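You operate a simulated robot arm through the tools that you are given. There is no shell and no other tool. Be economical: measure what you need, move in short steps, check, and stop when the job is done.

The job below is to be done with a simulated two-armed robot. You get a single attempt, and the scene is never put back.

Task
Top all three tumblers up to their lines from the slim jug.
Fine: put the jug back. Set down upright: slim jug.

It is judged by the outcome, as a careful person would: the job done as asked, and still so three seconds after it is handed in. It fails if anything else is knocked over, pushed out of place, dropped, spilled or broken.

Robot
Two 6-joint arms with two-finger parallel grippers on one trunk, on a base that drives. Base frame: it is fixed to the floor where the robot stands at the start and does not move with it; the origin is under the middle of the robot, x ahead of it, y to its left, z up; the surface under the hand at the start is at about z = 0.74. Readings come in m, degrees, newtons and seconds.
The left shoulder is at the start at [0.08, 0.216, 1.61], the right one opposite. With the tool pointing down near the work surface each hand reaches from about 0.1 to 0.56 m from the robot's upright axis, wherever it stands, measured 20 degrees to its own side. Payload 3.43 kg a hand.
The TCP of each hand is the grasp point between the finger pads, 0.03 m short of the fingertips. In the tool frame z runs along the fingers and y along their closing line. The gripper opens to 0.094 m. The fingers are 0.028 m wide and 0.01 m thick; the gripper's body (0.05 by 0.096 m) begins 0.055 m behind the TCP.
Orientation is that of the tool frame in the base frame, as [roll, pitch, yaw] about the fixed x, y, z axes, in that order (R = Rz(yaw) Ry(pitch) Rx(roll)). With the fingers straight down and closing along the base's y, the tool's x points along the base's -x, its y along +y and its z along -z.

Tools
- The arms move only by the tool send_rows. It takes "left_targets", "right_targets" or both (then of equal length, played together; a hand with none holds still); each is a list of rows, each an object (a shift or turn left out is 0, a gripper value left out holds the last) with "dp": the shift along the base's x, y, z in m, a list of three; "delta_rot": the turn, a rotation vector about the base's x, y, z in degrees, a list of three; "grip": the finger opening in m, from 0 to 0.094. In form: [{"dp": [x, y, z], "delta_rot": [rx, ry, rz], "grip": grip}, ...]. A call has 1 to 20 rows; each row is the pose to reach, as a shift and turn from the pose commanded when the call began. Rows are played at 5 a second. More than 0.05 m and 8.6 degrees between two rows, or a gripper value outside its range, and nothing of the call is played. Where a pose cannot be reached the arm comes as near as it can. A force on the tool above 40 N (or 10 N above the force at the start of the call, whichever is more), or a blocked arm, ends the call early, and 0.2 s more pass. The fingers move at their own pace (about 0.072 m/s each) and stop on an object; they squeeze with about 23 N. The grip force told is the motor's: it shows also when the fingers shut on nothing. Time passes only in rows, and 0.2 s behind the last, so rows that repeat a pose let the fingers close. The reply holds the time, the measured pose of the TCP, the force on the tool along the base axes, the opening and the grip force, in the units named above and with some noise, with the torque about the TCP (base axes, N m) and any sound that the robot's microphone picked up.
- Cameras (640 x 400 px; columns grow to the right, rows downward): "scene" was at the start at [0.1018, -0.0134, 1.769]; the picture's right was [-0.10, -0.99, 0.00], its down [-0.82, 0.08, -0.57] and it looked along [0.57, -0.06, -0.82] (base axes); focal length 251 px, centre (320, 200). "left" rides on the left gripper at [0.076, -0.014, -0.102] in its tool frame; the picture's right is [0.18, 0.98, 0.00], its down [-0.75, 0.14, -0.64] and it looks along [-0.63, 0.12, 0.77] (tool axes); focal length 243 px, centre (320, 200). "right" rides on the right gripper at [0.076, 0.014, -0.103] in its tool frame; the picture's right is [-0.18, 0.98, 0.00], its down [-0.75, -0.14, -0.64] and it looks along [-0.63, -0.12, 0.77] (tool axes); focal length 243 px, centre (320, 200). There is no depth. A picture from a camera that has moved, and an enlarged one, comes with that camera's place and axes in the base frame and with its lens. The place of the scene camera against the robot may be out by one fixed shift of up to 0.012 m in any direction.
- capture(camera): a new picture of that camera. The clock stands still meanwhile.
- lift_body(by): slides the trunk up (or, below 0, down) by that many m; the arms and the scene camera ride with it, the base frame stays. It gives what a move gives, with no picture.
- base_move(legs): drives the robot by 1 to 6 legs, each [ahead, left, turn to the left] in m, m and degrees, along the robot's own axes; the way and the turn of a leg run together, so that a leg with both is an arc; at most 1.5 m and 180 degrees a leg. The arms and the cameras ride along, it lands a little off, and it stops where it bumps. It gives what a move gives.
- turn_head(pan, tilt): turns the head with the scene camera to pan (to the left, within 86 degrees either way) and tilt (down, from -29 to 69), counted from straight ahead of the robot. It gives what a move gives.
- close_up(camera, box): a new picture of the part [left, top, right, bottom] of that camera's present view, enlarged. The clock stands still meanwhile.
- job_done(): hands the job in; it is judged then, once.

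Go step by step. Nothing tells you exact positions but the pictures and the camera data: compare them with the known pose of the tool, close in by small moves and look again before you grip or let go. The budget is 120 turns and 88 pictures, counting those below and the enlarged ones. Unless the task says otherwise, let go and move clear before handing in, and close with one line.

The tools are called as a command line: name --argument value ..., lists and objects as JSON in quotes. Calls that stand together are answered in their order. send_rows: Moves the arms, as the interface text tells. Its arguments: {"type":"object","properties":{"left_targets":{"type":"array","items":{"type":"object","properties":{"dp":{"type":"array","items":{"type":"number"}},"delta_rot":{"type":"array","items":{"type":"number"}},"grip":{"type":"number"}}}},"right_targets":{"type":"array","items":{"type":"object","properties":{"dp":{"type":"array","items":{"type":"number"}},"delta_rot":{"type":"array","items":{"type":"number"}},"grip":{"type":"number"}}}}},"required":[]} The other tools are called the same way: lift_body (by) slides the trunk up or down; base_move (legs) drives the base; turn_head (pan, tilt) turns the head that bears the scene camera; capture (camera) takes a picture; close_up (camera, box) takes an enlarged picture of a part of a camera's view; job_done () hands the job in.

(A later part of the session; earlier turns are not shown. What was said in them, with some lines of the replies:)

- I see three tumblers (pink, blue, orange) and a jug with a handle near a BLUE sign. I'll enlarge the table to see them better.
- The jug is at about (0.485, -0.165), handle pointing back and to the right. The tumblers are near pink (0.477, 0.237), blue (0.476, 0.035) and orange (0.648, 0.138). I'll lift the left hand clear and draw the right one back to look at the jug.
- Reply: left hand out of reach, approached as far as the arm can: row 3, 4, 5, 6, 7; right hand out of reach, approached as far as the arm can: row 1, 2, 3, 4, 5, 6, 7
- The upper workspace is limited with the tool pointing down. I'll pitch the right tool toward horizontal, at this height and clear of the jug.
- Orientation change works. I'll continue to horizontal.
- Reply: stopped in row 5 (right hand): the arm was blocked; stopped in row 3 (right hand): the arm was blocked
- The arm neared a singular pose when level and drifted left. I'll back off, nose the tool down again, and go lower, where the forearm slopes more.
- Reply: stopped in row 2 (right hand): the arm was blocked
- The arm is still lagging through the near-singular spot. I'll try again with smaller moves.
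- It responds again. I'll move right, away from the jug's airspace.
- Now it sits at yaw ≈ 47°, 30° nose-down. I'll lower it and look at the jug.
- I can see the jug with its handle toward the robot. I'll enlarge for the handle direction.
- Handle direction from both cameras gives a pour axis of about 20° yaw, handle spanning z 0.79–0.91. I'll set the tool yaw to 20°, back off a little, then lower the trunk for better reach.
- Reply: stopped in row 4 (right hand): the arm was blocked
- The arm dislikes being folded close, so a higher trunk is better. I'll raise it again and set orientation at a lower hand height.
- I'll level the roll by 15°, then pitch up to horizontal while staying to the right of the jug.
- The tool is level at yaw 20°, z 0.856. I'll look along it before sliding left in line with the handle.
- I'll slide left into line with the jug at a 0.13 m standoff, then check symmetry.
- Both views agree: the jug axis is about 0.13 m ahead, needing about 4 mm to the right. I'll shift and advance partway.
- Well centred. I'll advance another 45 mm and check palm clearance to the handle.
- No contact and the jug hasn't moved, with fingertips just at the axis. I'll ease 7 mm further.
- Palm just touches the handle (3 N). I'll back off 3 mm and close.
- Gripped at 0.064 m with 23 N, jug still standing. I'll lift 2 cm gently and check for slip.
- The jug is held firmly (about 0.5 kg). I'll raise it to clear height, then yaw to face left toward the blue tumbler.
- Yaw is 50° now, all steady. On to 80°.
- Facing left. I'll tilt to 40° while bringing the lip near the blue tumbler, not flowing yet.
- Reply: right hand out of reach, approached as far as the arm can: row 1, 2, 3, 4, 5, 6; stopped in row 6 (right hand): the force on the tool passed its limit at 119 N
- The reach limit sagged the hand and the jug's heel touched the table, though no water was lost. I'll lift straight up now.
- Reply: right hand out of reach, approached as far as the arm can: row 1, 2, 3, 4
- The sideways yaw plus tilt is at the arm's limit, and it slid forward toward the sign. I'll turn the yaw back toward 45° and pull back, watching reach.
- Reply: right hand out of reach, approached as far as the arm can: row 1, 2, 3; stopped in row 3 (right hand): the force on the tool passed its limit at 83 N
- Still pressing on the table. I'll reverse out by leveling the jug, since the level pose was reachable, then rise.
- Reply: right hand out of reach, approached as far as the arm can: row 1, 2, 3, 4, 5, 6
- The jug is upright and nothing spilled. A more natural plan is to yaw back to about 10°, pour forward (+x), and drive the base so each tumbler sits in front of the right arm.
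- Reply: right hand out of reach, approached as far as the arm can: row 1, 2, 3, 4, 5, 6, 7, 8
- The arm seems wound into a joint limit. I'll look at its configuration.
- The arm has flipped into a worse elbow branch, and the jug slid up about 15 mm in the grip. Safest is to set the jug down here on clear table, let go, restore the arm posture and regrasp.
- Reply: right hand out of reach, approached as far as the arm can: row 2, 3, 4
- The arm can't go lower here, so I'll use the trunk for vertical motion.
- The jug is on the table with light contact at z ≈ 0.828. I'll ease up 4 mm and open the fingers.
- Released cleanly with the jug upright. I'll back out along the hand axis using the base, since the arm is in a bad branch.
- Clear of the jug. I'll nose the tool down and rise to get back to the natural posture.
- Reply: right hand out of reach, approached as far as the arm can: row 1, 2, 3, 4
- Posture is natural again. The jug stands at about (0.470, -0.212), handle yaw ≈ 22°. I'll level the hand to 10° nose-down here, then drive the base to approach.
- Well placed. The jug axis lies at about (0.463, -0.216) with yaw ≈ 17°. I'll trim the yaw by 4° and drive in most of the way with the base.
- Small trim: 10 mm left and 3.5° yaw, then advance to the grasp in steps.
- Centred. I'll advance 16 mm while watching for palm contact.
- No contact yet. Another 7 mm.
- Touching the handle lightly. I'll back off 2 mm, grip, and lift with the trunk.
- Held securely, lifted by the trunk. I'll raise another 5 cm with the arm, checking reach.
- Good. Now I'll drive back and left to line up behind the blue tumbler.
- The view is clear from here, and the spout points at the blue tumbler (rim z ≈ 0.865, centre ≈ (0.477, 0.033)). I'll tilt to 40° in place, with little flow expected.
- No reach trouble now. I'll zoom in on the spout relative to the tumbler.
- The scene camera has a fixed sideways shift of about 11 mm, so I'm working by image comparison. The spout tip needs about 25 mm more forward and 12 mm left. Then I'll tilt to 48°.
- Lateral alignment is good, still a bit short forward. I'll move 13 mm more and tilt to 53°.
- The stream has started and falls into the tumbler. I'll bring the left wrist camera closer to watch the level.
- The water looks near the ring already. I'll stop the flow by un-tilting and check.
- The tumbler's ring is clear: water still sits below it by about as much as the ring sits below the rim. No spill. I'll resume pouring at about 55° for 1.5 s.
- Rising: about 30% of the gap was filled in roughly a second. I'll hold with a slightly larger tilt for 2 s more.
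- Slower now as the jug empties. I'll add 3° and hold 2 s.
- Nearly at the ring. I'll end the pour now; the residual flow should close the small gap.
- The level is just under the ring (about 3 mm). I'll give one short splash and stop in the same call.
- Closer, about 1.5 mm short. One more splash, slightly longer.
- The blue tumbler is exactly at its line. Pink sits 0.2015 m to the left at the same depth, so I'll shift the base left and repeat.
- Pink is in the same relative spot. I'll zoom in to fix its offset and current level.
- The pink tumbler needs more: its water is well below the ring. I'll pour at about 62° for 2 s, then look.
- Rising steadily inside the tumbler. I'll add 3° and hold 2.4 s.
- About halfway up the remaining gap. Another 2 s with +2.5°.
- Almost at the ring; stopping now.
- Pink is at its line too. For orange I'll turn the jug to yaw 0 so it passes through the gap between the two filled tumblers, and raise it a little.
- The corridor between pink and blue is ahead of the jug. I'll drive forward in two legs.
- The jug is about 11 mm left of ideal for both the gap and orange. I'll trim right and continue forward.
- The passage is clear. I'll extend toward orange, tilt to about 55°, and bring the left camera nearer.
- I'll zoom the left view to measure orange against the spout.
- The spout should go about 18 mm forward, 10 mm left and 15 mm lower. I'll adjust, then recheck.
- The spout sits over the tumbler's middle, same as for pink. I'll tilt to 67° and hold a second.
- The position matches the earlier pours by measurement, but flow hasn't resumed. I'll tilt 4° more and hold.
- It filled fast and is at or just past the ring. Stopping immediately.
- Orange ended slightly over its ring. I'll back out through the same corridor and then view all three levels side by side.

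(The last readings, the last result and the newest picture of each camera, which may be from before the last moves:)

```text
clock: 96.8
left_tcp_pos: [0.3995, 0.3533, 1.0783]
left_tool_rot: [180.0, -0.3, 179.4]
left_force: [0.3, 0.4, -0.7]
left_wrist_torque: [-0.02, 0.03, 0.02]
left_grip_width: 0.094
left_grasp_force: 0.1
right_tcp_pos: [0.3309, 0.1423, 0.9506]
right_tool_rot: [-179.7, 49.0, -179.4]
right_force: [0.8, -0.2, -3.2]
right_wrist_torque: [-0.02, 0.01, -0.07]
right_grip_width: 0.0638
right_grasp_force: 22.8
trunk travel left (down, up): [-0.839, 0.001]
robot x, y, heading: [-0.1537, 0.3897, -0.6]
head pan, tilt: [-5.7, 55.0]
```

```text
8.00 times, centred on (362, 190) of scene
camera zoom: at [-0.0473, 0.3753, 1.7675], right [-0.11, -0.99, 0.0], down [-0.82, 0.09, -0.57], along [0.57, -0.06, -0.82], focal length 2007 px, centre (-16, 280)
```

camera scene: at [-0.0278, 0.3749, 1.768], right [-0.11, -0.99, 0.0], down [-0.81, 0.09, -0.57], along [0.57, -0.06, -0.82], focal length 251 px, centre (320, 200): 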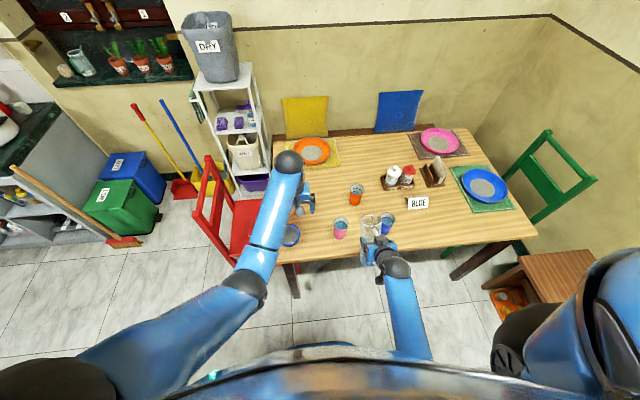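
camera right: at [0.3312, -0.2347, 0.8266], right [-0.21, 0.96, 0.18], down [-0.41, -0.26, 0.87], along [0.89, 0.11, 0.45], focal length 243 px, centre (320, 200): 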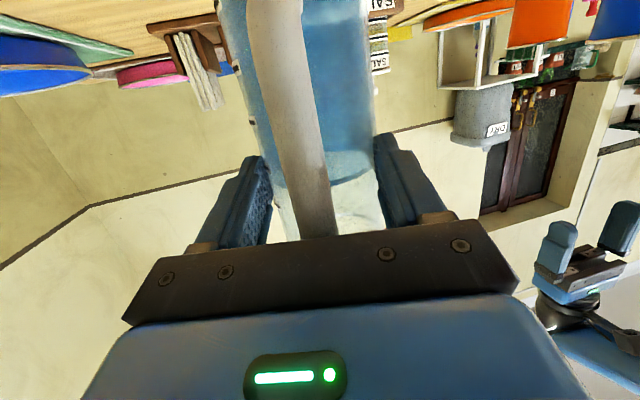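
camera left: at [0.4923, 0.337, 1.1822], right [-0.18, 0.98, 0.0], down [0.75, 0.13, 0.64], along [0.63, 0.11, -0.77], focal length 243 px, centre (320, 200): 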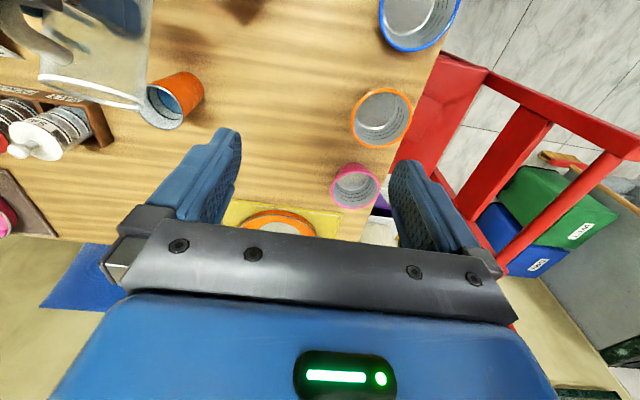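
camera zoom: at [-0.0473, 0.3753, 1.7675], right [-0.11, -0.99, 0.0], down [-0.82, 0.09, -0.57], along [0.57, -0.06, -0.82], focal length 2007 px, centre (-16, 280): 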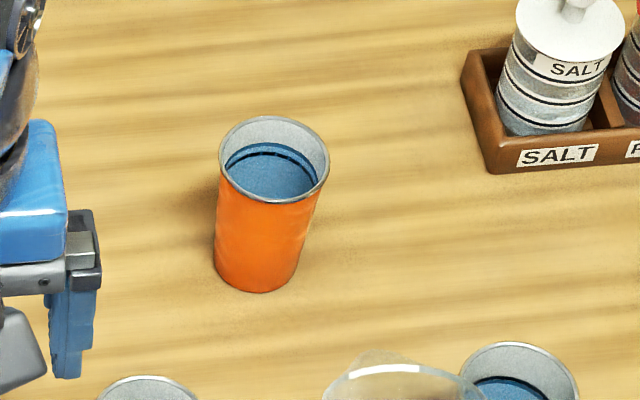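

Orange is about 8–10 mm over its line, enough that I'd rather tip the excess back into the jug. First I'll put the jug upright and return it home.

send_rows --right_targets '[{"dp": [0, 0, 0], "delta_rot": [0, -5.7, 0]}, {"dp": [0, 0, 0], "delta_rot": [0, -11.4, 0]}, {"dp": [0, 0, -0.005], "delta_rot": [0, -17.1, 0]}, {"dp": [0, 0, -0.01], "delta_rot": [0, -22.8, 0]}, {"dp": [0, 0, -0.015], "delta_rot": [0, -28.4, 0]}, {"dp": [0, 0, -0.015], "delta_rot": [0, -28.4, 0]}]'

base_move --legs '[[0, -0.31, 0]]'

```text
clock: 98.2
left_tcp_pos: [0.3965, 0.3536, 1.0795]
left_tool_rot: [-180.0, 0.0, 179.5]
left_force: [-0.5, -0.2, -0.8]
left_wrist_torque: [0.0, -0.03, 0.02]
left_grip_width: 0.094
left_grasp_force: 0.1
right_tcp_pos: [0.3298, 0.1487, 0.9356]
right_tool_rot: [179.2, 75.3, -178.8]
right_force: [0.7, -0.2, -2.8]
right_wrist_torque: [0.0, 0.08, 0.0]
right_grip_width: 0.0637
right_grasp_force: 23.2
right hand out of reach, approached as far as the arm can: row 4, 5, 6
trunk travel left (down, up): [-0.839, 0.001]
robot x, y, heading: [-0.1543, 0.3912, -0.2]
head pan, tilt: [-5.7, 55.0]
```

```text
clock: 100.2
left_tcp_pos: [0.3941, 0.054, 1.0792]
left_tool_rot: [-179.9, 0.0, 179.8]
left_force: [-0.7, 0.5, 0.4]
left_wrist_torque: [-0.03, 0.03, 0.0]
left_grip_width: 0.0938
left_grasp_force: 0.0
right_tcp_pos: [0.3283, -0.1504, 0.9372]
right_tool_rot: [179.7, 75.4, -178.0]
right_force: [0.2, 0.8, -2.3]
right_wrist_torque: [-0.06, 0.11, -0.01]
right_grip_width: 0.0637
right_grasp_force: 22.9
trunk travel left (down, up): [-0.839, 0.001]
robot x, y, heading: [-0.157, 0.0834, -0.3]
head pan, tilt: [-5.7, 55.0]
```

Slightly at the reach limit up there. I'll lower a bit and turn the jug to its original yaw.

send_rows --right_targets '[{"dp": [0, 0, -0.01], "delta_rot": [0, 0, 4]}, {"dp": [0, 0, -0.02], "delta_rot": [0, 0, 8]}, {"dp": [0, 0, -0.025], "delta_rot": [0, 0, 12]}, {"dp": [0, 0, -0.03], "delta_rot": [0, 0, 16]}, {"dp": [0, 0, -0.03], "delta_rot": [0.6, -2, 16]}]'

```text
clock: 101.4
left_tcp_pos: [0.3931, 0.0515, 1.0793]
left_tool_rot: [180.0, 0.0, 179.8]
left_force: [-0.3, -0.1, 0.4]
left_wrist_torque: [0.03, 0.0, 0.0]
left_grip_width: 0.0938
left_grasp_force: 0.1
right_tcp_pos: [0.3271, -0.1515, 0.9062]
right_tool_rot: [177.9, 77.5, -163.8]
right_force: [0.5, 0.2, -2.9]
right_wrist_torque: [-0.08, 0.08, 0.01]
right_grip_width: 0.0637
right_grasp_force: 23.1
trunk travel left (down, up): [-0.839, 0.001]
robot x, y, heading: [-0.1572, 0.0866, -0.1]
head pan, tilt: [-5.7, 55.0]
```

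Upright at yaw 18°. I'll drive to the home spot.

base_move --legs '[[0.1375, -0.0225, 0]]'

send_rows --right_targets '[{"dp": [0, 0, 0]}, {"dp": [0, 0, 0]}]'

```text
clock: 102.7
left_tcp_pos: [0.5268, 0.0299, 1.083]
left_tool_rot: [-180.0, 0.2, 179.9]
left_force: [-0.7, 0.4, 0.6]
left_wrist_torque: [0.01, -0.02, 0.02]
left_grip_width: 0.0938
left_grasp_force: 0.1
right_tcp_pos: [0.4619, -0.1737, 0.9089]
right_tool_rot: [178.2, 77.6, -163.4]
right_force: [-0.5, 0.9, -2.9]
right_wrist_torque: [-0.05, 0.07, -0.05]
right_grip_width: 0.0637
right_grasp_force: 22.4
trunk travel left (down, up): [-0.839, 0.001]
robot x, y, heading: [-0.0189, 0.0657, -0.2]
head pan, tilt: [-5.7, 55.0]
```

```text
clock: 103.3
left_tcp_pos: [0.5275, 0.0298, 1.0816]
left_tool_rot: [179.9, 0.1, 179.8]
left_force: [-0.3, -0.3, 1.0]
left_wrist_torque: [0.02, -0.03, 0.02]
left_grip_width: 0.0939
left_grasp_force: 0.1
right_tcp_pos: [0.4616, -0.1742, 0.9069]
right_tool_rot: [177.9, 77.6, -163.7]
right_force: [-0.3, 0.6, -3.5]
right_wrist_torque: [-0.02, 0.1, -0.03]
right_grip_width: 0.0639
right_grasp_force: 22.6
trunk travel left (down, up): [-0.839, 0.001]
robot x, y, heading: [-0.0205, 0.062, 0.1]
head pan, tilt: [-5.7, 55.0]
```

Right over home. I'll lower with the trunk.

lift_body --by -0.042

lift_body --by -0.005

```text
clock: 104.2
left_tcp_pos: [0.5294, 0.0289, 1.038]
left_tool_rot: [179.9, 0.1, 179.8]
left_force: [-0.1, 0.3, 0.0]
left_wrist_torque: [-0.01, 0.01, 0.0]
left_grip_width: 0.0942
left_grasp_force: 0.0
right_tcp_pos: [0.4644, -0.1739, 0.8643]
right_tool_rot: [177.8, 77.5, -163.9]
right_force: [-0.5, 0.9, -3.3]
right_wrist_torque: [-0.01, 0.11, 0.02]
right_grip_width: 0.0638
right_grasp_force: 22.7
trunk travel left (down, up): [-0.797, 0.043]
robot x, y, heading: [-0.018, 0.0649, -0.2]
head pan, tilt: [-5.7, 55.0]
```

```text
clock: 104.7
left_tcp_pos: [0.5285, 0.0303, 1.0337]
left_tool_rot: [180.0, 0.0, 179.8]
left_force: [0.3, -0.4, 0.4]
left_wrist_torque: [-0.03, 0.02, 0.05]
left_grip_width: 0.0939
left_grasp_force: 0.0
right_tcp_pos: [0.4655, -0.1744, 0.8628]
right_tool_rot: [178.3, 77.7, -163.3]
right_force: [-0.8, -0.5, 7.7]
right_wrist_torque: [-0.21, -0.11, 0.01]
right_grip_width: 0.0637
right_grasp_force: 22.9
trunk travel left (down, up): [-0.792, 0.048]
robot x, y, heading: [-0.0225, 0.0642, -0.0]
head pan, tilt: [-5.7, 55.0]
```

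The jug is on the table. I'll ease, open, check, then back out along the hand axis.

lift_body --by 0.002

send_rows --right_targets '[{"grip": 0.066}, {"grip": 0.072}, {"grip": 0.084}, {"grip": 0.094}, {"grip": 0.094}]'

base_move --legs '[[-0.14, -0.046, 0]]'

capture --camera "scene"

```text
clock: 105.2
left_tcp_pos: [0.5288, 0.0297, 1.0355]
left_tool_rot: [179.9, -0.1, 179.8]
left_force: [-0.4, 0.6, -0.3]
left_wrist_torque: [0.03, 0.01, -0.02]
left_grip_width: 0.0942
left_grasp_force: 0.1
right_tcp_pos: [0.4636, -0.1745, 0.8625]
right_tool_rot: [177.9, 77.5, -163.7]
right_force: [2.1, -0.3, 2.1]
right_wrist_torque: [-0.19, -0.42, 0.03]
right_grip_width: 0.0638
right_grasp_force: 23.0
trunk travel left (down, up): [-0.794, 0.046]
robot x, y, heading: [-0.0246, 0.0616, 0.3]
head pan, tilt: [-5.7, 55.0]
```

```text
clock: 106.5
left_tcp_pos: [0.528, 0.0302, 1.0351]
left_tool_rot: [-179.9, 0.1, 179.7]
left_force: [0.3, -0.6, -0.8]
left_wrist_torque: [0.04, 0.05, -0.01]
left_grip_width: 0.0937
left_grasp_force: 0.0
right_tcp_pos: [0.4652, -0.174, 0.8617]
right_tool_rot: [177.8, 77.4, -163.8]
right_force: [-0.5, 0.0, 0.4]
right_wrist_torque: [0.02, 0.0, 0.0]
right_grip_width: 0.0939
right_grasp_force: 0.0
trunk travel left (down, up): [-0.794, 0.046]
robot x, y, heading: [-0.0215, 0.0625, 0.0]
head pan, tilt: [-5.7, 55.0]
```

```text
clock: 107.8
left_tcp_pos: [0.3915, -0.0169, 1.033]
left_tool_rot: [180.0, 0.0, 179.7]
left_force: [0.2, -0.3, 0.4]
left_wrist_torque: [0.02, 0.03, -0.01]
left_grip_width: 0.0941
left_grasp_force: 0.0
right_tcp_pos: [0.3244, -0.2203, 0.8614]
right_tool_rot: [177.9, 77.3, -163.9]
right_force: [0.5, -0.9, -0.2]
right_wrist_torque: [0.01, -0.05, -0.03]
right_grip_width: 0.0939
right_grasp_force: 0.1
trunk travel left (down, up): [-0.794, 0.046]
robot x, y, heading: [-0.162, 0.0177, -0.4]
head pan, tilt: [-5.7, 55.0]
```

```text
7 pictures are left
camera scene: at [-0.0566, 0.0059, 1.7227], right [-0.11, -0.99, 0.0], down [-0.82, 0.09, -0.57], along [0.57, -0.06, -0.82], focal length 251 px, centre (320, 200)
```

scene: 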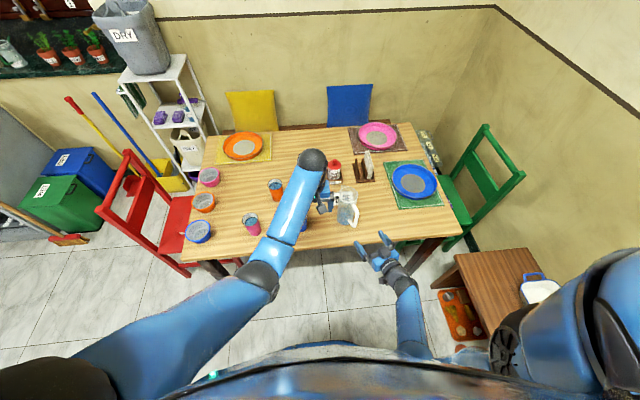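

The jug is home and upright. To fix orange, I'll raise the trunk and fold the right hand up to a high tool-down pose, out of the way.

lift_body --by 0.046

send_rows --right_targets '[{"dp": [0, 0, 0.01], "delta_rot": [-2.3, 7.1, 0]}, {"dp": [0, 0, 0.02], "delta_rot": [-4.6, 14.2, 0]}, {"dp": [0, 0, 0.03], "delta_rot": [-6.9, 21.3, 0]}, {"dp": [0, 0, 0.04], "delta_rot": [-9.2, 28.4, 0]}, {"dp": [0, 0, 0.06], "delta_rot": [-11.5, 35.5, 0]}, {"dp": [0, 0, 0.08], "delta_rot": [-13.8, 42.6, 0]}, {"dp": [0.02, 0, 0.1], "delta_rot": [-16.1, 49.7, 0]}, {"dp": [0.05, 0, 0.12], "delta_rot": [-18.4, 56.8, 0]}, {"dp": [0.08, 0, 0.14], "delta_rot": [-20.7, 63.9, 0]}, {"dp": [0.11, 0, 0.15], "delta_rot": [-22.5, 70, 0]}]'

```text
clock: 108.7
left_tcp_pos: [0.387, -0.0171, 1.0827]
left_tool_rot: [180.0, 0.0, 179.7]
left_force: [-0.6, 0.0, 0.3]
left_wrist_torque: [-0.02, -0.01, -0.01]
left_grip_width: 0.0942
left_grasp_force: 0.0
right_tcp_pos: [0.3209, -0.2214, 0.9086]
right_tool_rot: [177.9, 77.5, -163.9]
right_force: [0.4, -0.6, 0.5]
right_wrist_torque: [0.0, 0.0, 0.04]
right_grip_width: 0.094
right_grasp_force: 0.0
trunk travel left (down, up): [-0.84, 0.0]
robot x, y, heading: [-0.1654, 0.0177, -0.3]
head pan, tilt: [-5.7, 55.0]
```

```text
clock: 110.9
left_tcp_pos: [0.389, -0.0165, 1.0793]
left_tool_rot: [-180.0, -0.1, 179.6]
left_force: [0.7, -0.5, 0.3]
left_wrist_torque: [0.01, -0.01, 0.0]
left_grip_width: 0.094
left_grasp_force: 0.0
right_tcp_pos: [0.4313, -0.2191, 1.0568]
right_tool_rot: [179.5, 3.7, -162.6]
right_force: [0.4, 0.6, 0.5]
right_wrist_torque: [-0.01, 0.03, -0.01]
right_grip_width: 0.0944
right_grasp_force: 0.2
trunk travel left (down, up): [-0.84, 0.0]
robot x, y, heading: [-0.1631, 0.0175, -0.3]
head pan, tilt: [-5.7, 55.0]
```

Both arms are now natural. I'll shift the left hand left and drive forward toward orange in two legs.

send_rows --left_targets '[{"dp": [0, 0.04, 0]}, {"dp": [0, 0.08, 0]}, {"dp": [0, 0.12, 0]}, {"dp": [0, 0.13, 0]}]'

base_move --legs '[[0, 0.035, 0], [0.18, 0, 0], [0.045, 0, 0]]'

```text
clock: 111.9
left_tcp_pos: [0.3887, 0.114, 1.0813]
left_tool_rot: [180.0, 0.0, 179.5]
left_force: [0.5, 0.0, -0.2]
left_wrist_torque: [-0.01, 0.0, 0.01]
left_grip_width: 0.094
left_grasp_force: 0.0
right_tcp_pos: [0.431, -0.2195, 1.057]
right_tool_rot: [179.4, 4.0, -162.6]
right_force: [-0.2, -0.2, 0.8]
right_wrist_torque: [-0.02, 0.02, 0.0]
right_grip_width: 0.0941
right_grasp_force: 0.1
trunk travel left (down, up): [-0.84, 0.0]
robot x, y, heading: [-0.1633, 0.0167, -0.4]
head pan, tilt: [-5.7, 55.0]
```

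```text
clock: 114.4
left_tcp_pos: [0.6057, 0.1483, 1.0872]
left_tool_rot: [180.0, 0.5, 179.8]
left_force: [-0.1, 0.0, 0.6]
left_wrist_torque: [0.01, -0.06, 0.04]
left_grip_width: 0.0939
left_grasp_force: 0.1
right_tcp_pos: [0.6478, -0.1855, 1.0621]
right_tool_rot: [179.7, 4.4, -162.4]
right_force: [-1.1, 0.2, 0.5]
right_wrist_torque: [0.04, -0.08, -0.01]
right_grip_width: 0.0938
right_grasp_force: 0.0
trunk travel left (down, up): [-0.84, 0.0]
robot x, y, heading: [0.062, 0.0522, -0.3]
head pan, tilt: [-5.7, 55.0]
```

No bump. I'll move over orange, descend partway, and look with the left camera.

send_rows --left_targets '[{"dp": [0.014, 0, -0.02]}, {"dp": [0.028, -0.001, -0.05]}, {"dp": [0.028, -0.001, -0.08]}, {"dp": [0.028, -0.001, -0.11]}, {"dp": [0.028, -0.001, -0.13]}, {"dp": [0.028, -0.001, -0.13]}]'

capture --camera "left"

```text
clock: 115.8
left_tcp_pos: [0.6411, 0.1472, 0.9527]
left_tool_rot: [180.0, 0.0, 179.8]
left_force: [-0.5, -0.3, 0.1]
left_wrist_torque: [-0.03, 0.01, 0.01]
left_grip_width: 0.0941
left_grasp_force: 0.1
right_tcp_pos: [0.6547, -0.1855, 1.0579]
right_tool_rot: [179.5, 4.0, -162.4]
right_force: [-1.2, 0.2, 0.7]
right_wrist_torque: [-0.02, 0.02, 0.0]
right_grip_width: 0.0944
right_grasp_force: 0.1
trunk travel left (down, up): [-0.84, 0.0]
robot x, y, heading: [0.0631, 0.0527, -0.2]
head pan, tilt: [-5.7, 55.0]
```

```text
6 pictures are left
camera left: at [0.5639, 0.1339, 1.0538], right [-0.18, 0.98, 0.0], down [0.75, 0.14, 0.64], along [0.63, 0.12, -0.77], focal length 243 px, centre (320, 200)
```

left: 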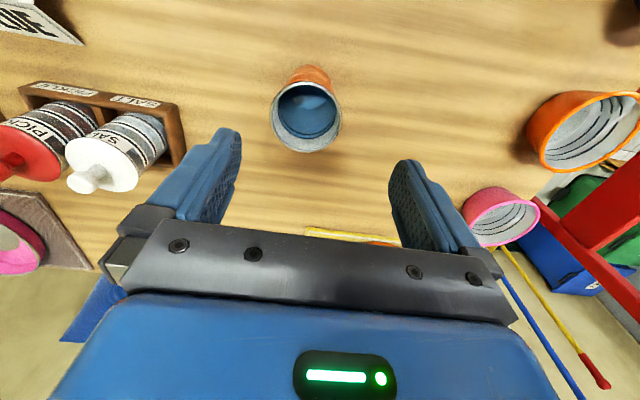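

Orange's centre is (0.642, 0.137), rim z ≈ 0.845. I'll shift right 10 mm and descend to grip just below the rim.

send_rows --left_targets '[{"dp": [0, -0.01, 0]}, {"dp": [0.001, -0.01, -0.025]}, {"dp": [0.001, -0.01, -0.05]}, {"dp": [0.001, -0.01, -0.075]}, {"dp": [0.001, -0.01, -0.1]}, {"dp": [0.001, -0.01, -0.122]}, {"dp": [0.001, -0.01, -0.122]}]'

close_up --camera "left" --box '[192, 50, 448, 210]'

```text
clock: 117.4
left_tcp_pos: [0.6289, 0.1398, 0.84]
left_tool_rot: [-180.0, -0.1, 179.8]
left_force: [-0.7, 0.2, 0.5]
left_wrist_torque: [0.01, -0.04, 0.01]
left_grip_width: 0.0939
left_grasp_force: 0.1
left hand out of reach, approached as far as the arm can: row 5, 6, 7
right_tcp_pos: [0.6551, -0.1843, 1.0575]
right_tool_rot: [179.5, 4.0, -162.4]
right_force: [0.5, 0.1, 0.0]
right_wrist_torque: [0.01, 0.0, 0.01]
right_grip_width: 0.0941
right_grasp_force: 0.0
trunk travel left (down, up): [-0.84, 0.0]
robot x, y, heading: [0.0614, 0.0519, -0.2]
head pan, tilt: [-5.7, 55.0]
```

```text
2.50 times, centred on (320, 130) of left
camera zoom: at [0.5511, 0.1263, 0.9428], right [-0.18, 0.98, 0.0], down [0.75, 0.14, 0.64], along [0.63, 0.12, -0.77], focal length 606 px, centre (320, 375)
```

zoom: 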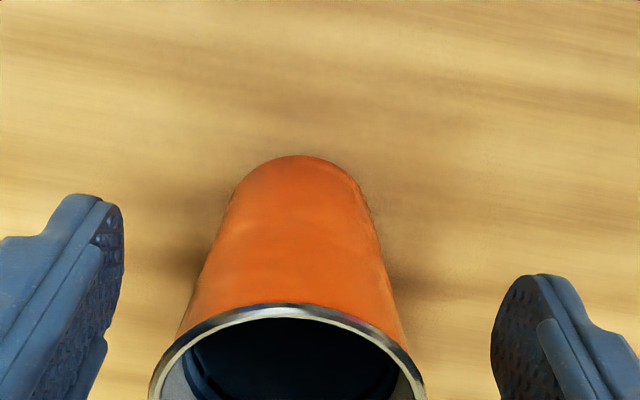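

Short of reach by 13 mm in x. I'll lower the trunk slightly and nudge the base forward.

lift_body --by -0.012

base_move --legs '[[0.015, 0, 0]]'

send_rows --left_targets '[{"dp": [0, 0, 0]}, {"dp": [0, 0, 0]}]'

```text
clock: 118.0
left_tcp_pos: [0.6309, 0.1399, 0.8286]
left_tool_rot: [179.9, 0.0, 179.8]
left_force: [-0.4, 0.8, 0.5]
left_wrist_torque: [-0.01, 0.01, 0.02]
left_grip_width: 0.094
left_grasp_force: 0.0
right_tcp_pos: [0.6569, -0.1844, 1.0444]
right_tool_rot: [179.5, 3.9, -162.4]
right_force: [0.1, 0.3, 0.0]
right_wrist_torque: [-0.01, 0.04, 0.04]
right_grip_width: 0.0942
right_grasp_force: 0.0
trunk travel left (down, up): [-0.828, 0.012]
robot x, y, heading: [0.061, 0.0505, -0.3]
head pan, tilt: [-5.7, 55.0]
```

```text
clock: 118.7
left_tcp_pos: [0.6418, 0.1398, 0.831]
left_tool_rot: [-179.9, 0.1, 179.8]
left_force: [-0.2, -0.5, -0.3]
left_wrist_torque: [0.01, -0.05, 0.02]
left_grip_width: 0.0938
left_grasp_force: 0.1
right_tcp_pos: [0.6693, -0.1848, 1.0464]
right_tool_rot: [179.6, 4.1, -162.4]
right_force: [-1.0, 0.9, 1.3]
right_wrist_torque: [0.01, -0.03, -0.03]
right_grip_width: 0.0941
right_grasp_force: 0.0
trunk travel left (down, up): [-0.828, 0.012]
robot x, y, heading: [0.0807, 0.0554, -0.1]
head pan, tilt: [-5.7, 55.0]
```

```text
clock: 119.3
left_tcp_pos: [0.6449, 0.1408, 0.8301]
left_tool_rot: [180.0, -0.1, 179.7]
left_force: [-0.6, -0.3, 0.2]
left_wrist_torque: [-0.02, 0.01, 0.0]
left_grip_width: 0.0939
left_grasp_force: 0.2
right_tcp_pos: [0.6711, -0.1855, 1.0459]
right_tool_rot: [179.5, 4.0, -162.4]
right_force: [-0.1, -0.1, 0.3]
right_wrist_torque: [0.01, 0.02, 0.03]
right_grip_width: 0.0941
right_grasp_force: 0.1
trunk travel left (down, up): [-0.828, 0.012]
robot x, y, heading: [0.0764, 0.057, -0.4]
head pan, tilt: [-5.7, 55.0]
```

In place. I'll trim 3 mm, close gently, and lift with the trunk.

send_rows --left_targets '[{"dp": [-0.002, -0.0035, 0]}, {"dp": [-0.002, -0.0035, 0], "grip": 0.08}, {"dp": [-0.002, -0.0035, 0], "grip": 0.07}, {"dp": [-0.002, -0.0035, 0], "grip": 0.06}, {"dp": [-0.002, -0.0035, 0], "grip": 0.03}, {"dp": [-0.002, -0.0035, 0], "grip": 0.03}]'

lift_body --by 0.012

```text
clock: 120.7
left_tcp_pos: [0.6421, 0.1365, 0.8303]
left_tool_rot: [180.0, 0.1, 179.9]
left_force: [-0.7, 1.1, 3.1]
left_wrist_torque: [-0.06, 0.1, 0.0]
left_grip_width: 0.0597
left_grasp_force: 22.9
right_tcp_pos: [0.67, -0.1839, 1.0455]
right_tool_rot: [179.5, 3.8, -162.4]
right_force: [0.4, 0.3, -0.5]
right_wrist_torque: [0.0, 0.0, -0.01]
right_grip_width: 0.094
right_grasp_force: 0.1
trunk travel left (down, up): [-0.828, 0.012]
robot x, y, heading: [0.0713, 0.0513, -0.2]
head pan, tilt: [-5.7, 55.0]
```

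```text
clock: 121.3
left_tcp_pos: [0.6421, 0.1369, 0.8416]
left_tool_rot: [180.0, 0.0, 179.8]
left_force: [-0.8, 0.7, -2.5]
left_wrist_torque: [0.0, -0.02, -0.01]
left_grip_width: 0.0602
left_grasp_force: 22.7
right_tcp_pos: [0.6699, -0.1839, 1.0577]
right_tool_rot: [179.5, 3.9, -162.4]
right_force: [0.1, -0.2, 0.9]
right_wrist_torque: [-0.04, 0.02, -0.03]
right_grip_width: 0.094
right_grasp_force: 0.1
trunk travel left (down, up): [-0.84, 0.0]
robot x, y, heading: [0.0772, 0.0545, -0.3]
head pan, tilt: [-5.7, 55.0]
```

The tumbler is held. I'll lift it to about z = 0.99, then drive back and right, keeping clear of the shakers and the jug.

send_rows --left_targets '[{"dp": [0, 0, 0.02]}, {"dp": [0, 0, 0.045]}, {"dp": [0, 0, 0.075]}, {"dp": [0, 0, 0.105]}, {"dp": [0, 0, 0.135]}, {"dp": [0, 0, 0.165]}, {"dp": [0, 0, 0.165]}]'

base_move --legs '[[-0.03, 0, 0], [0, -0.3, 0]]'

```text
clock: 122.9
left_tcp_pos: [0.6421, 0.1349, 1.0054]
left_tool_rot: [179.9, 0.0, 179.8]
left_force: [-1.0, 0.3, -1.4]
left_wrist_torque: [-0.02, 0.03, -0.02]
left_grip_width: 0.06
left_grasp_force: 23.3
right_tcp_pos: [0.6723, -0.1854, 1.0567]
right_tool_rot: [179.5, 3.9, -162.4]
right_force: [0.1, -0.3, 0.3]
right_wrist_torque: [-0.01, 0.01, 0.03]
right_grip_width: 0.0939
right_grasp_force: 0.2
trunk travel left (down, up): [-0.84, 0.0]
robot x, y, heading: [0.0773, 0.0524, -0.1]
head pan, tilt: [-5.7, 55.0]
```

```text
clock: 125.4
left_tcp_pos: [0.6111, -0.1649, 1.0063]
left_tool_rot: [-179.8, 0.0, 179.7]
left_force: [0.2, 0.4, -2.7]
left_wrist_torque: [-0.04, 0.01, 0.05]
left_grip_width: 0.06
left_grasp_force: 23.1
right_tcp_pos: [0.6403, -0.4843, 1.0576]
right_tool_rot: [179.7, 3.9, -162.4]
right_force: [0.0, 0.1, 1.0]
right_wrist_torque: [-0.01, 0.04, -0.02]
right_grip_width: 0.0943
right_grasp_force: 0.0
trunk travel left (down, up): [-0.84, 0.0]
robot x, y, heading: [0.0494, -0.2505, -0.2]
head pan, tilt: [-5.7, 55.0]
```

In position beside the jug. I'll lean the tumbler to 28° and bring its lip over the jug mouth.

send_rows --left_targets '[{"delta_rot": [0, -6, 0]}, {"delta_rot": [0, -12, 0]}, {"delta_rot": [0, -18, 0]}, {"delta_rot": [0, -24, 0]}, {"dp": [-0.015, -0.001, 0], "delta_rot": [0, -28, 0]}, {"dp": [-0.03, -0.001, 0], "delta_rot": [0, -28, 0]}, {"dp": [-0.05, -0.001, 0], "delta_rot": [0, -28, 0]}, {"dp": [-0.07, -0.001, 0], "delta_rot": [0, -28, 0]}, {"dp": [-0.073, -0.001, 0], "delta_rot": [0, -28, 0]}]'

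close_up --camera "left" --box '[160, 0, 480, 200]'

```text
clock: 127.4
left_tcp_pos: [0.5368, -0.168, 1.0058]
left_tool_rot: [179.8, 28.0, 179.8]
left_force: [0.0, 0.3, -2.1]
left_wrist_torque: [-0.05, 0.08, 0.02]
left_grip_width: 0.06
left_grasp_force: 23.0
right_tcp_pos: [0.6394, -0.4868, 1.0574]
right_tool_rot: [179.5, 3.8, -162.4]
right_force: [0.1, 0.7, -0.5]
right_wrist_torque: [-0.01, 0.01, 0.02]
right_grip_width: 0.0939
right_grasp_force: 0.1
trunk travel left (down, up): [-0.84, 0.0]
robot x, y, heading: [0.0417, -0.2484, -0.3]
head pan, tilt: [-5.7, 55.0]
```

```text
2.00 times, centred on (320, 100) of left
camera zoom: at [0.4195, -0.1817, 1.06], right [-0.16, 0.98, -0.08], down [0.36, 0.14, 0.92], along [0.92, 0.12, -0.38], focal length 485 px, centre (320, 400)
```

zoom: 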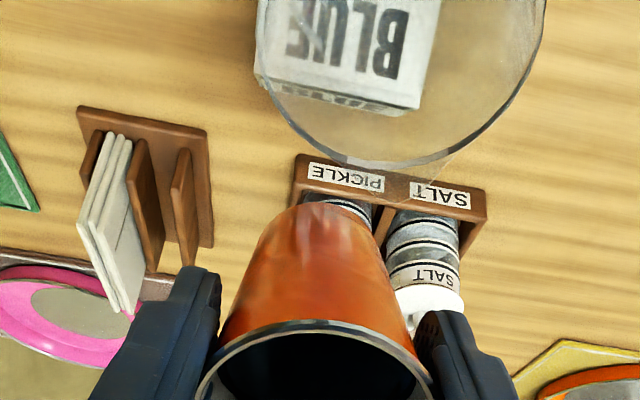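

The lip sits over the jug mouth, inside its circle. I'll tip to 44° slowly, hold, then return to 20° and read the level.

send_rows --left_targets '[{"delta_rot": [0, -4, 0]}, {"delta_rot": [0, -8, 0]}, {"delta_rot": [0, -11, 0]}, {"delta_rot": [0, -13, 0]}, {"delta_rot": [0, -15, 0]}, {"delta_rot": [0, -16, 0]}, {"delta_rot": [0, -16, 0]}, {"delta_rot": [0, -16, 0]}, {"delta_rot": [0, -16, 0]}, {"delta_rot": [0, -16, 0]}, {"delta_rot": [0, -16, 0]}, {"delta_rot": [0, -8, 0]}, {"delta_rot": [0, 0, 0]}, {"delta_rot": [0, 8, 0]}, {"delta_rot": [0, 8, 0]}]'

close_up --camera "left" --box '[240, 130, 400, 230]'

```text
clock: 130.6
left_tcp_pos: [0.5372, -0.1674, 1.0068]
left_tool_rot: [179.9, 19.9, 179.8]
left_force: [-0.3, 0.4, -2.3]
left_wrist_torque: [-0.01, 0.0, -0.01]
left_grip_width: 0.0599
left_grasp_force: 23.4
right_tcp_pos: [0.6403, -0.4874, 1.0575]
right_tool_rot: [179.6, 4.0, -162.3]
right_force: [-0.3, 0.4, 0.2]
right_wrist_torque: [0.02, 0.01, -0.01]
right_grip_width: 0.094
right_grasp_force: 0.0
trunk travel left (down, up): [-0.84, 0.0]
robot x, y, heading: [0.0451, -0.2494, -0.2]
head pan, tilt: [-5.7, 55.0]
```

```text
4.00 times, centred on (320, 180) of left
camera zoom: at [0.429, -0.1821, 1.0758], right [-0.17, 0.98, -0.06], down [0.49, 0.14, 0.86], along [0.85, 0.12, -0.51], focal length 970 px, centre (320, 280)
```

zoom: 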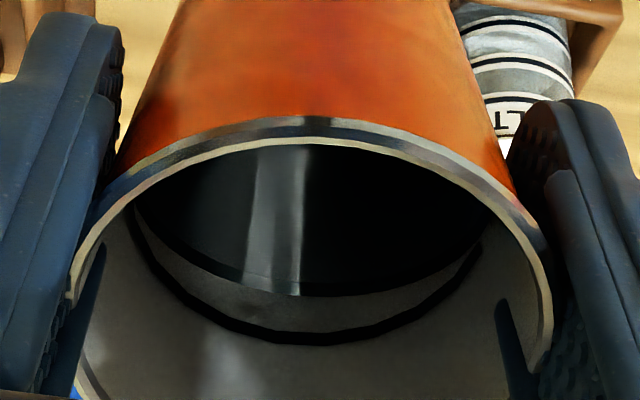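

Accounting for the 20° lean, the level is now right at the ring. I'll move clear of the jug, go upright, and drive back.

send_rows --left_targets '[{"dp": [0.02, 0, 0], "delta_rot": [0, 3, 0]}, {"dp": [0.045, 0, 0], "delta_rot": [0, 7, 0]}, {"dp": [0.065, 0, 0], "delta_rot": [0, 12, 0]}, {"dp": [0.075, 0, 0], "delta_rot": [0, 17, 0]}, {"dp": [0.075, 0, 0], "delta_rot": [0, 19.9, 0]}, {"dp": [0.075, 0, 0], "delta_rot": [0, 19.9, 0]}]'

base_move --legs '[[0, 0.302, 0], [0.03, 0, 0]]'

send_rows --left_targets '[{"dp": [0, 0, 0]}, {"dp": [0, 0, 0]}]'

```text
clock: 132.0
left_tcp_pos: [0.6122, -0.168, 1.0063]
left_tool_rot: [180.0, 0.0, 179.7]
left_force: [0.2, 0.0, -1.8]
left_wrist_torque: [0.01, 0.0, 0.01]
left_grip_width: 0.06
left_grasp_force: 23.1
right_tcp_pos: [0.6398, -0.4875, 1.0575]
right_tool_rot: [179.5, 3.9, -162.4]
right_force: [0.3, 0.1, 0.1]
right_wrist_torque: [0.03, 0.03, 0.0]
right_grip_width: 0.0939
right_grasp_force: 0.1
trunk travel left (down, up): [-0.84, 0.0]
robot x, y, heading: [0.0471, -0.2495, -0.2]
head pan, tilt: [-5.7, 55.0]
```

```text
clock: 134.5
left_tcp_pos: [0.6366, 0.1355, 1.0089]
left_tool_rot: [-180.0, 0.4, -179.9]
left_force: [-0.6, -0.6, -1.5]
left_wrist_torque: [-0.03, -0.04, -0.04]
left_grip_width: 0.0599
left_grasp_force: 23.3
right_tcp_pos: [0.6658, -0.1843, 1.0606]
right_tool_rot: [179.7, 4.2, -162.2]
right_force: [-0.9, 0.1, 0.3]
right_wrist_torque: [0.01, -0.07, 0.02]
right_grip_width: 0.0942
right_grasp_force: 0.0
trunk travel left (down, up): [-0.84, 0.0]
robot x, y, heading: [0.0752, 0.0481, -0.1]
head pan, tilt: [-5.7, 55.0]
```

```text
clock: 135.1
left_tcp_pos: [0.6424, 0.136, 1.0055]
left_tool_rot: [180.0, 0.2, -179.9]
left_force: [0.3, 0.6, -2.5]
left_wrist_torque: [0.01, 0.04, -0.01]
left_grip_width: 0.06
left_grasp_force: 22.6
right_tcp_pos: [0.6716, -0.184, 1.0578]
right_tool_rot: [179.5, 3.9, -162.0]
right_force: [0.7, -0.3, 1.1]
right_wrist_torque: [0.0, -0.03, 0.04]
right_grip_width: 0.0941
right_grasp_force: 0.0
trunk travel left (down, up): [-0.84, 0.0]
robot x, y, heading: [0.0746, 0.047, -0.0]
head pan, tilt: [-5.7, 55.0]
```

Exactly over its original place. I'll lower with the arm, finishing with the trunk.

send_rows --left_targets '[{"dp": [0, 0, -0.03]}, {"dp": [0, 0, -0.06]}, {"dp": [0, 0, -0.09]}, {"dp": [0, 0, -0.12]}, {"dp": [0, 0, -0.145]}, {"dp": [0, 0, -0.16]}, {"dp": [0, 0, -0.16]}]'

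lift_body --by -0.013

```text
clock: 136.7
left_tcp_pos: [0.6408, 0.1337, 0.8482]
left_tool_rot: [179.9, 0.1, -179.9]
left_force: [0.3, 0.0, -2.3]
left_wrist_torque: [0.03, -0.01, -0.02]
left_grip_width: 0.0601
left_grasp_force: 22.8
right_tcp_pos: [0.6715, -0.1848, 1.0578]
right_tool_rot: [179.5, 3.9, -162.1]
right_force: [0.6, 0.1, -0.4]
right_wrist_torque: [-0.01, 0.03, -0.02]
right_grip_width: 0.0937
right_grasp_force: 0.0
trunk travel left (down, up): [-0.84, 0.0]
robot x, y, heading: [0.074, 0.0492, 0.0]
head pan, tilt: [-5.7, 55.0]
```

```text
clock: 137.3
left_tcp_pos: [0.6422, 0.1343, 0.8331]
left_tool_rot: [179.9, 0.0, -179.9]
left_force: [-0.7, 0.8, -1.8]
left_wrist_torque: [-0.04, 0.02, 0.0]
left_grip_width: 0.0599
left_grasp_force: 22.9
right_tcp_pos: [0.672, -0.1847, 1.0428]
right_tool_rot: [179.5, 3.9, -162.1]
right_force: [-0.2, 0.2, -0.2]
right_wrist_torque: [0.06, 0.02, -0.01]
right_grip_width: 0.094
right_grasp_force: 0.1
trunk travel left (down, up): [-0.827, 0.013]
robot x, y, heading: [0.0761, 0.0498, 0.0]
head pan, tilt: [-5.7, 55.0]
```

lift_body --by -0.003

lift_body --by -0.001

```text
clock: 137.8
left_tcp_pos: [0.6427, 0.1338, 0.8315]
left_tool_rot: [179.9, -0.1, -179.9]
left_force: [-0.6, -1.0, -2.3]
left_wrist_torque: [-0.03, 0.0, 0.02]
left_grip_width: 0.0599
left_grasp_force: 23.0
right_tcp_pos: [0.6723, -0.1845, 1.0407]
right_tool_rot: [179.5, 3.8, -162.2]
right_force: [-0.5, 0.3, 0.1]
right_wrist_torque: [0.02, 0.01, 0.02]
right_grip_width: 0.0939
right_grasp_force: 0.1
trunk travel left (down, up): [-0.824, 0.016]
robot x, y, heading: [0.0739, 0.0487, -0.1]
head pan, tilt: [-5.7, 55.0]
```

```text
clock: 138.4
left_tcp_pos: [0.6411, 0.1329, 0.8317]
left_tool_rot: [179.9, 0.2, -179.9]
left_force: [0.2, 0.1, 3.6]
left_wrist_torque: [-0.02, 0.06, -0.04]
left_grip_width: 0.06
left_grasp_force: 22.4
right_tcp_pos: [0.6708, -0.1846, 1.04]
right_tool_rot: [179.5, 3.9, -162.1]
right_force: [0.4, 0.4, 0.2]
right_wrist_torque: [-0.01, 0.02, 0.01]
right_grip_width: 0.094
right_grasp_force: 0.1
trunk travel left (down, up): [-0.823, 0.017]
robot x, y, heading: [0.0794, 0.0508, 0.1]
head pan, tilt: [-5.7, 55.0]
```

Contact. I'll open the fingers evenly and raise straight up by trunk, then by arm.

send_rows --left_targets '[{"grip": 0.063}, {"grip": 0.07}, {"grip": 0.082}, {"grip": 0.094}, {"grip": 0.094}]'

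lift_body --by 0.017

send_rows --left_targets '[{"dp": [0, 0, 0.03]}, {"dp": [0, 0, 0.06]}, {"dp": [0, 0, 0.09]}, {"dp": [0, 0, 0.12]}, {"dp": [0, 0, 0.15]}, {"dp": [0, 0, 0.18]}]'

base_move --legs '[[-0.18, 0, 0]]'

close_up --camera "scene" --box '[200, 140, 420, 277]'

```text
clock: 139.6
left_tcp_pos: [0.6411, 0.1335, 0.8297]
left_tool_rot: [179.9, 0.2, -179.9]
left_force: [-0.6, -0.7, 0.2]
left_wrist_torque: [0.01, -0.03, 0.0]
left_grip_width: 0.094
left_grasp_force: 0.1
right_tcp_pos: [0.6722, -0.1839, 1.04]
right_tool_rot: [179.5, 3.9, -162.1]
right_force: [-0.6, 0.7, 0.6]
right_wrist_torque: [-0.01, -0.01, 0.02]
right_grip_width: 0.0941
right_grasp_force: 0.1
trunk travel left (down, up): [-0.823, 0.017]
robot x, y, heading: [0.0788, 0.0488, 0.1]
head pan, tilt: [-5.7, 55.0]
```

```text
clock: 140.2
left_tcp_pos: [0.6423, 0.1342, 0.8473]
left_tool_rot: [179.8, 0.2, -180.0]
left_force: [-0.3, 0.4, 0.3]
left_wrist_torque: [0.01, -0.02, -0.03]
left_grip_width: 0.0943
left_grasp_force: 0.1
right_tcp_pos: [0.6718, -0.184, 1.0577]
right_tool_rot: [179.4, 3.9, -162.0]
right_force: [0.0, -0.6, -0.5]
right_wrist_torque: [0.03, 0.03, -0.01]
right_grip_width: 0.0942
right_grasp_force: 0.0
trunk travel left (down, up): [-0.84, 0.0]
robot x, y, heading: [0.0726, 0.0499, 0.2]
head pan, tilt: [-5.7, 55.0]
```

```text
clock: 141.6
left_tcp_pos: [0.6417, 0.1343, 1.0288]
left_tool_rot: [180.0, 0.0, -179.9]
left_force: [-0.1, 0.2, 0.2]
left_wrist_torque: [-0.02, 0.01, -0.01]
left_grip_width: 0.094
left_grasp_force: 0.1
right_tcp_pos: [0.6707, -0.1846, 1.0571]
right_tool_rot: [179.6, 3.9, -162.2]
right_force: [-1.1, -0.5, 0.0]
right_wrist_torque: [-0.03, 0.01, -0.04]
right_grip_width: 0.0938
right_grasp_force: 0.1
trunk travel left (down, up): [-0.84, 0.0]
robot x, y, heading: [0.0739, 0.0489, -0.0]
head pan, tilt: [-5.7, 55.0]
```

```text
clock: 143.1
left_tcp_pos: [0.4641, 0.1335, 1.0251]
left_tool_rot: [179.9, 0.0, -179.8]
left_force: [0.0, 0.4, -0.3]
left_wrist_torque: [-0.02, 0.05, 0.01]
left_grip_width: 0.0938
left_grasp_force: 0.0
right_tcp_pos: [0.4949, -0.1836, 1.0543]
right_tool_rot: [179.4, 3.6, -162.1]
right_force: [1.1, 0.1, 0.6]
right_wrist_torque: [-0.02, 0.03, -0.03]
right_grip_width: 0.0939
right_grasp_force: 0.0
trunk travel left (down, up): [-0.84, 0.0]
robot x, y, heading: [-0.1061, 0.0498, -0.0]
head pan, tilt: [-5.7, 55.0]
```

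```text
2.91 times, centred on (310, 208) of scene
camera zoom: at [0.0039, 0.0363, 1.7686], right [-0.1, -1.0, 0.0], down [-0.82, 0.08, -0.57], along [0.57, -0.06, -0.82], focal length 730 px, centre (349, 175)
```

zoom: 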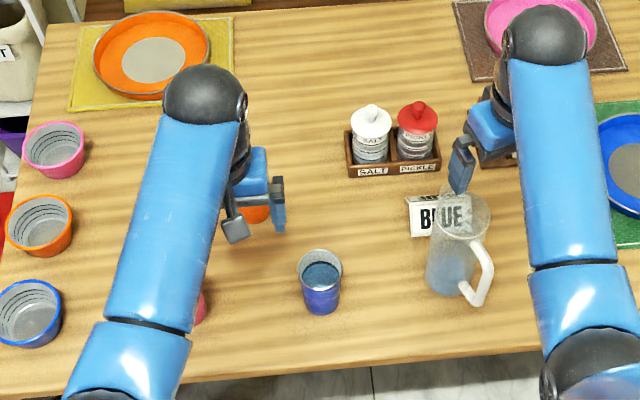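

All standing. The left arm hides orange from the head camera, so I'll check it with the left wrist camera.

close_up --camera "left" --box '[250, 150, 346, 220]'

```text
5.71 times, centred on (298, 185) of left
camera zoom: at [0.3869, 0.1198, 1.1275], right [-0.19, 0.98, 0.0], down [0.75, 0.14, 0.64], along [0.63, 0.12, -0.77], focal length 1386 px, centre (446, 286)
```

zoom: 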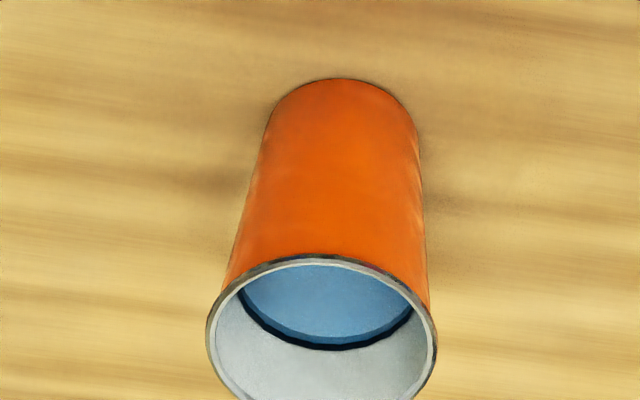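

Orange stands upright in its place with the water at its ring. I'll back the robot away so both hands are clear, then hand in.

base_move --legs '[[-0.15, 0, 0]]'

capture --camera "scene"

```text
clock: 144.5
left_tcp_pos: [0.314, 0.135, 1.0254]
left_tool_rot: [180.0, -0.1, -179.8]
left_force: [-0.1, 0.3, -1.0]
left_wrist_torque: [-0.02, 0.02, 0.0]
left_grip_width: 0.0939
left_grasp_force: 0.1
right_tcp_pos: [0.3444, -0.1846, 1.0543]
right_tool_rot: [179.5, 3.7, -161.9]
right_force: [0.0, 1.2, -0.1]
right_wrist_torque: [-0.02, 0.01, 0.03]
right_grip_width: 0.0941
right_grasp_force: 0.0
trunk travel left (down, up): [-0.84, 0.0]
robot x, y, heading: [-0.2577, 0.0504, 0.0]
head pan, tilt: [-5.7, 55.0]
```

```text
0 pictures are left
camera scene: at [-0.1465, 0.0357, 1.7685], right [-0.1, -1.0, 0.0], down [-0.82, 0.08, -0.57], along [0.57, -0.05, -0.82], focal length 251 px, centre (320, 200)
```

scene: 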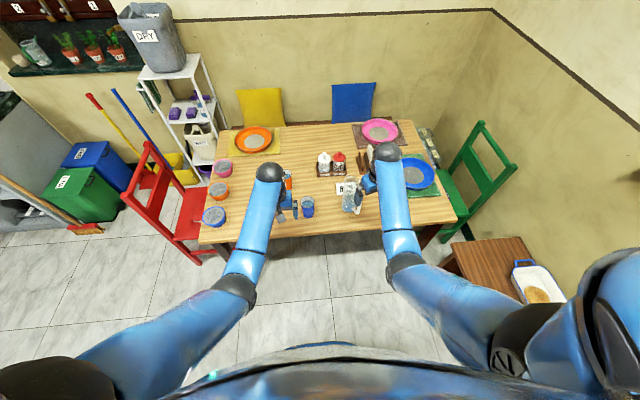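

Both hands are clear, the jug stands upright at home, and the levels last read at the rings, so I'm handing in.

job_done

```text
The job is handed in.
```

All three tumblers are filled to their lines (pink about 1 mm under) and the slim jug is back upright in its place, with no spill seen. Orange overfilled by about 8 mm, so I lifted it, tipped the excess back into the jug and set it down within about 3 mm of where it stood.
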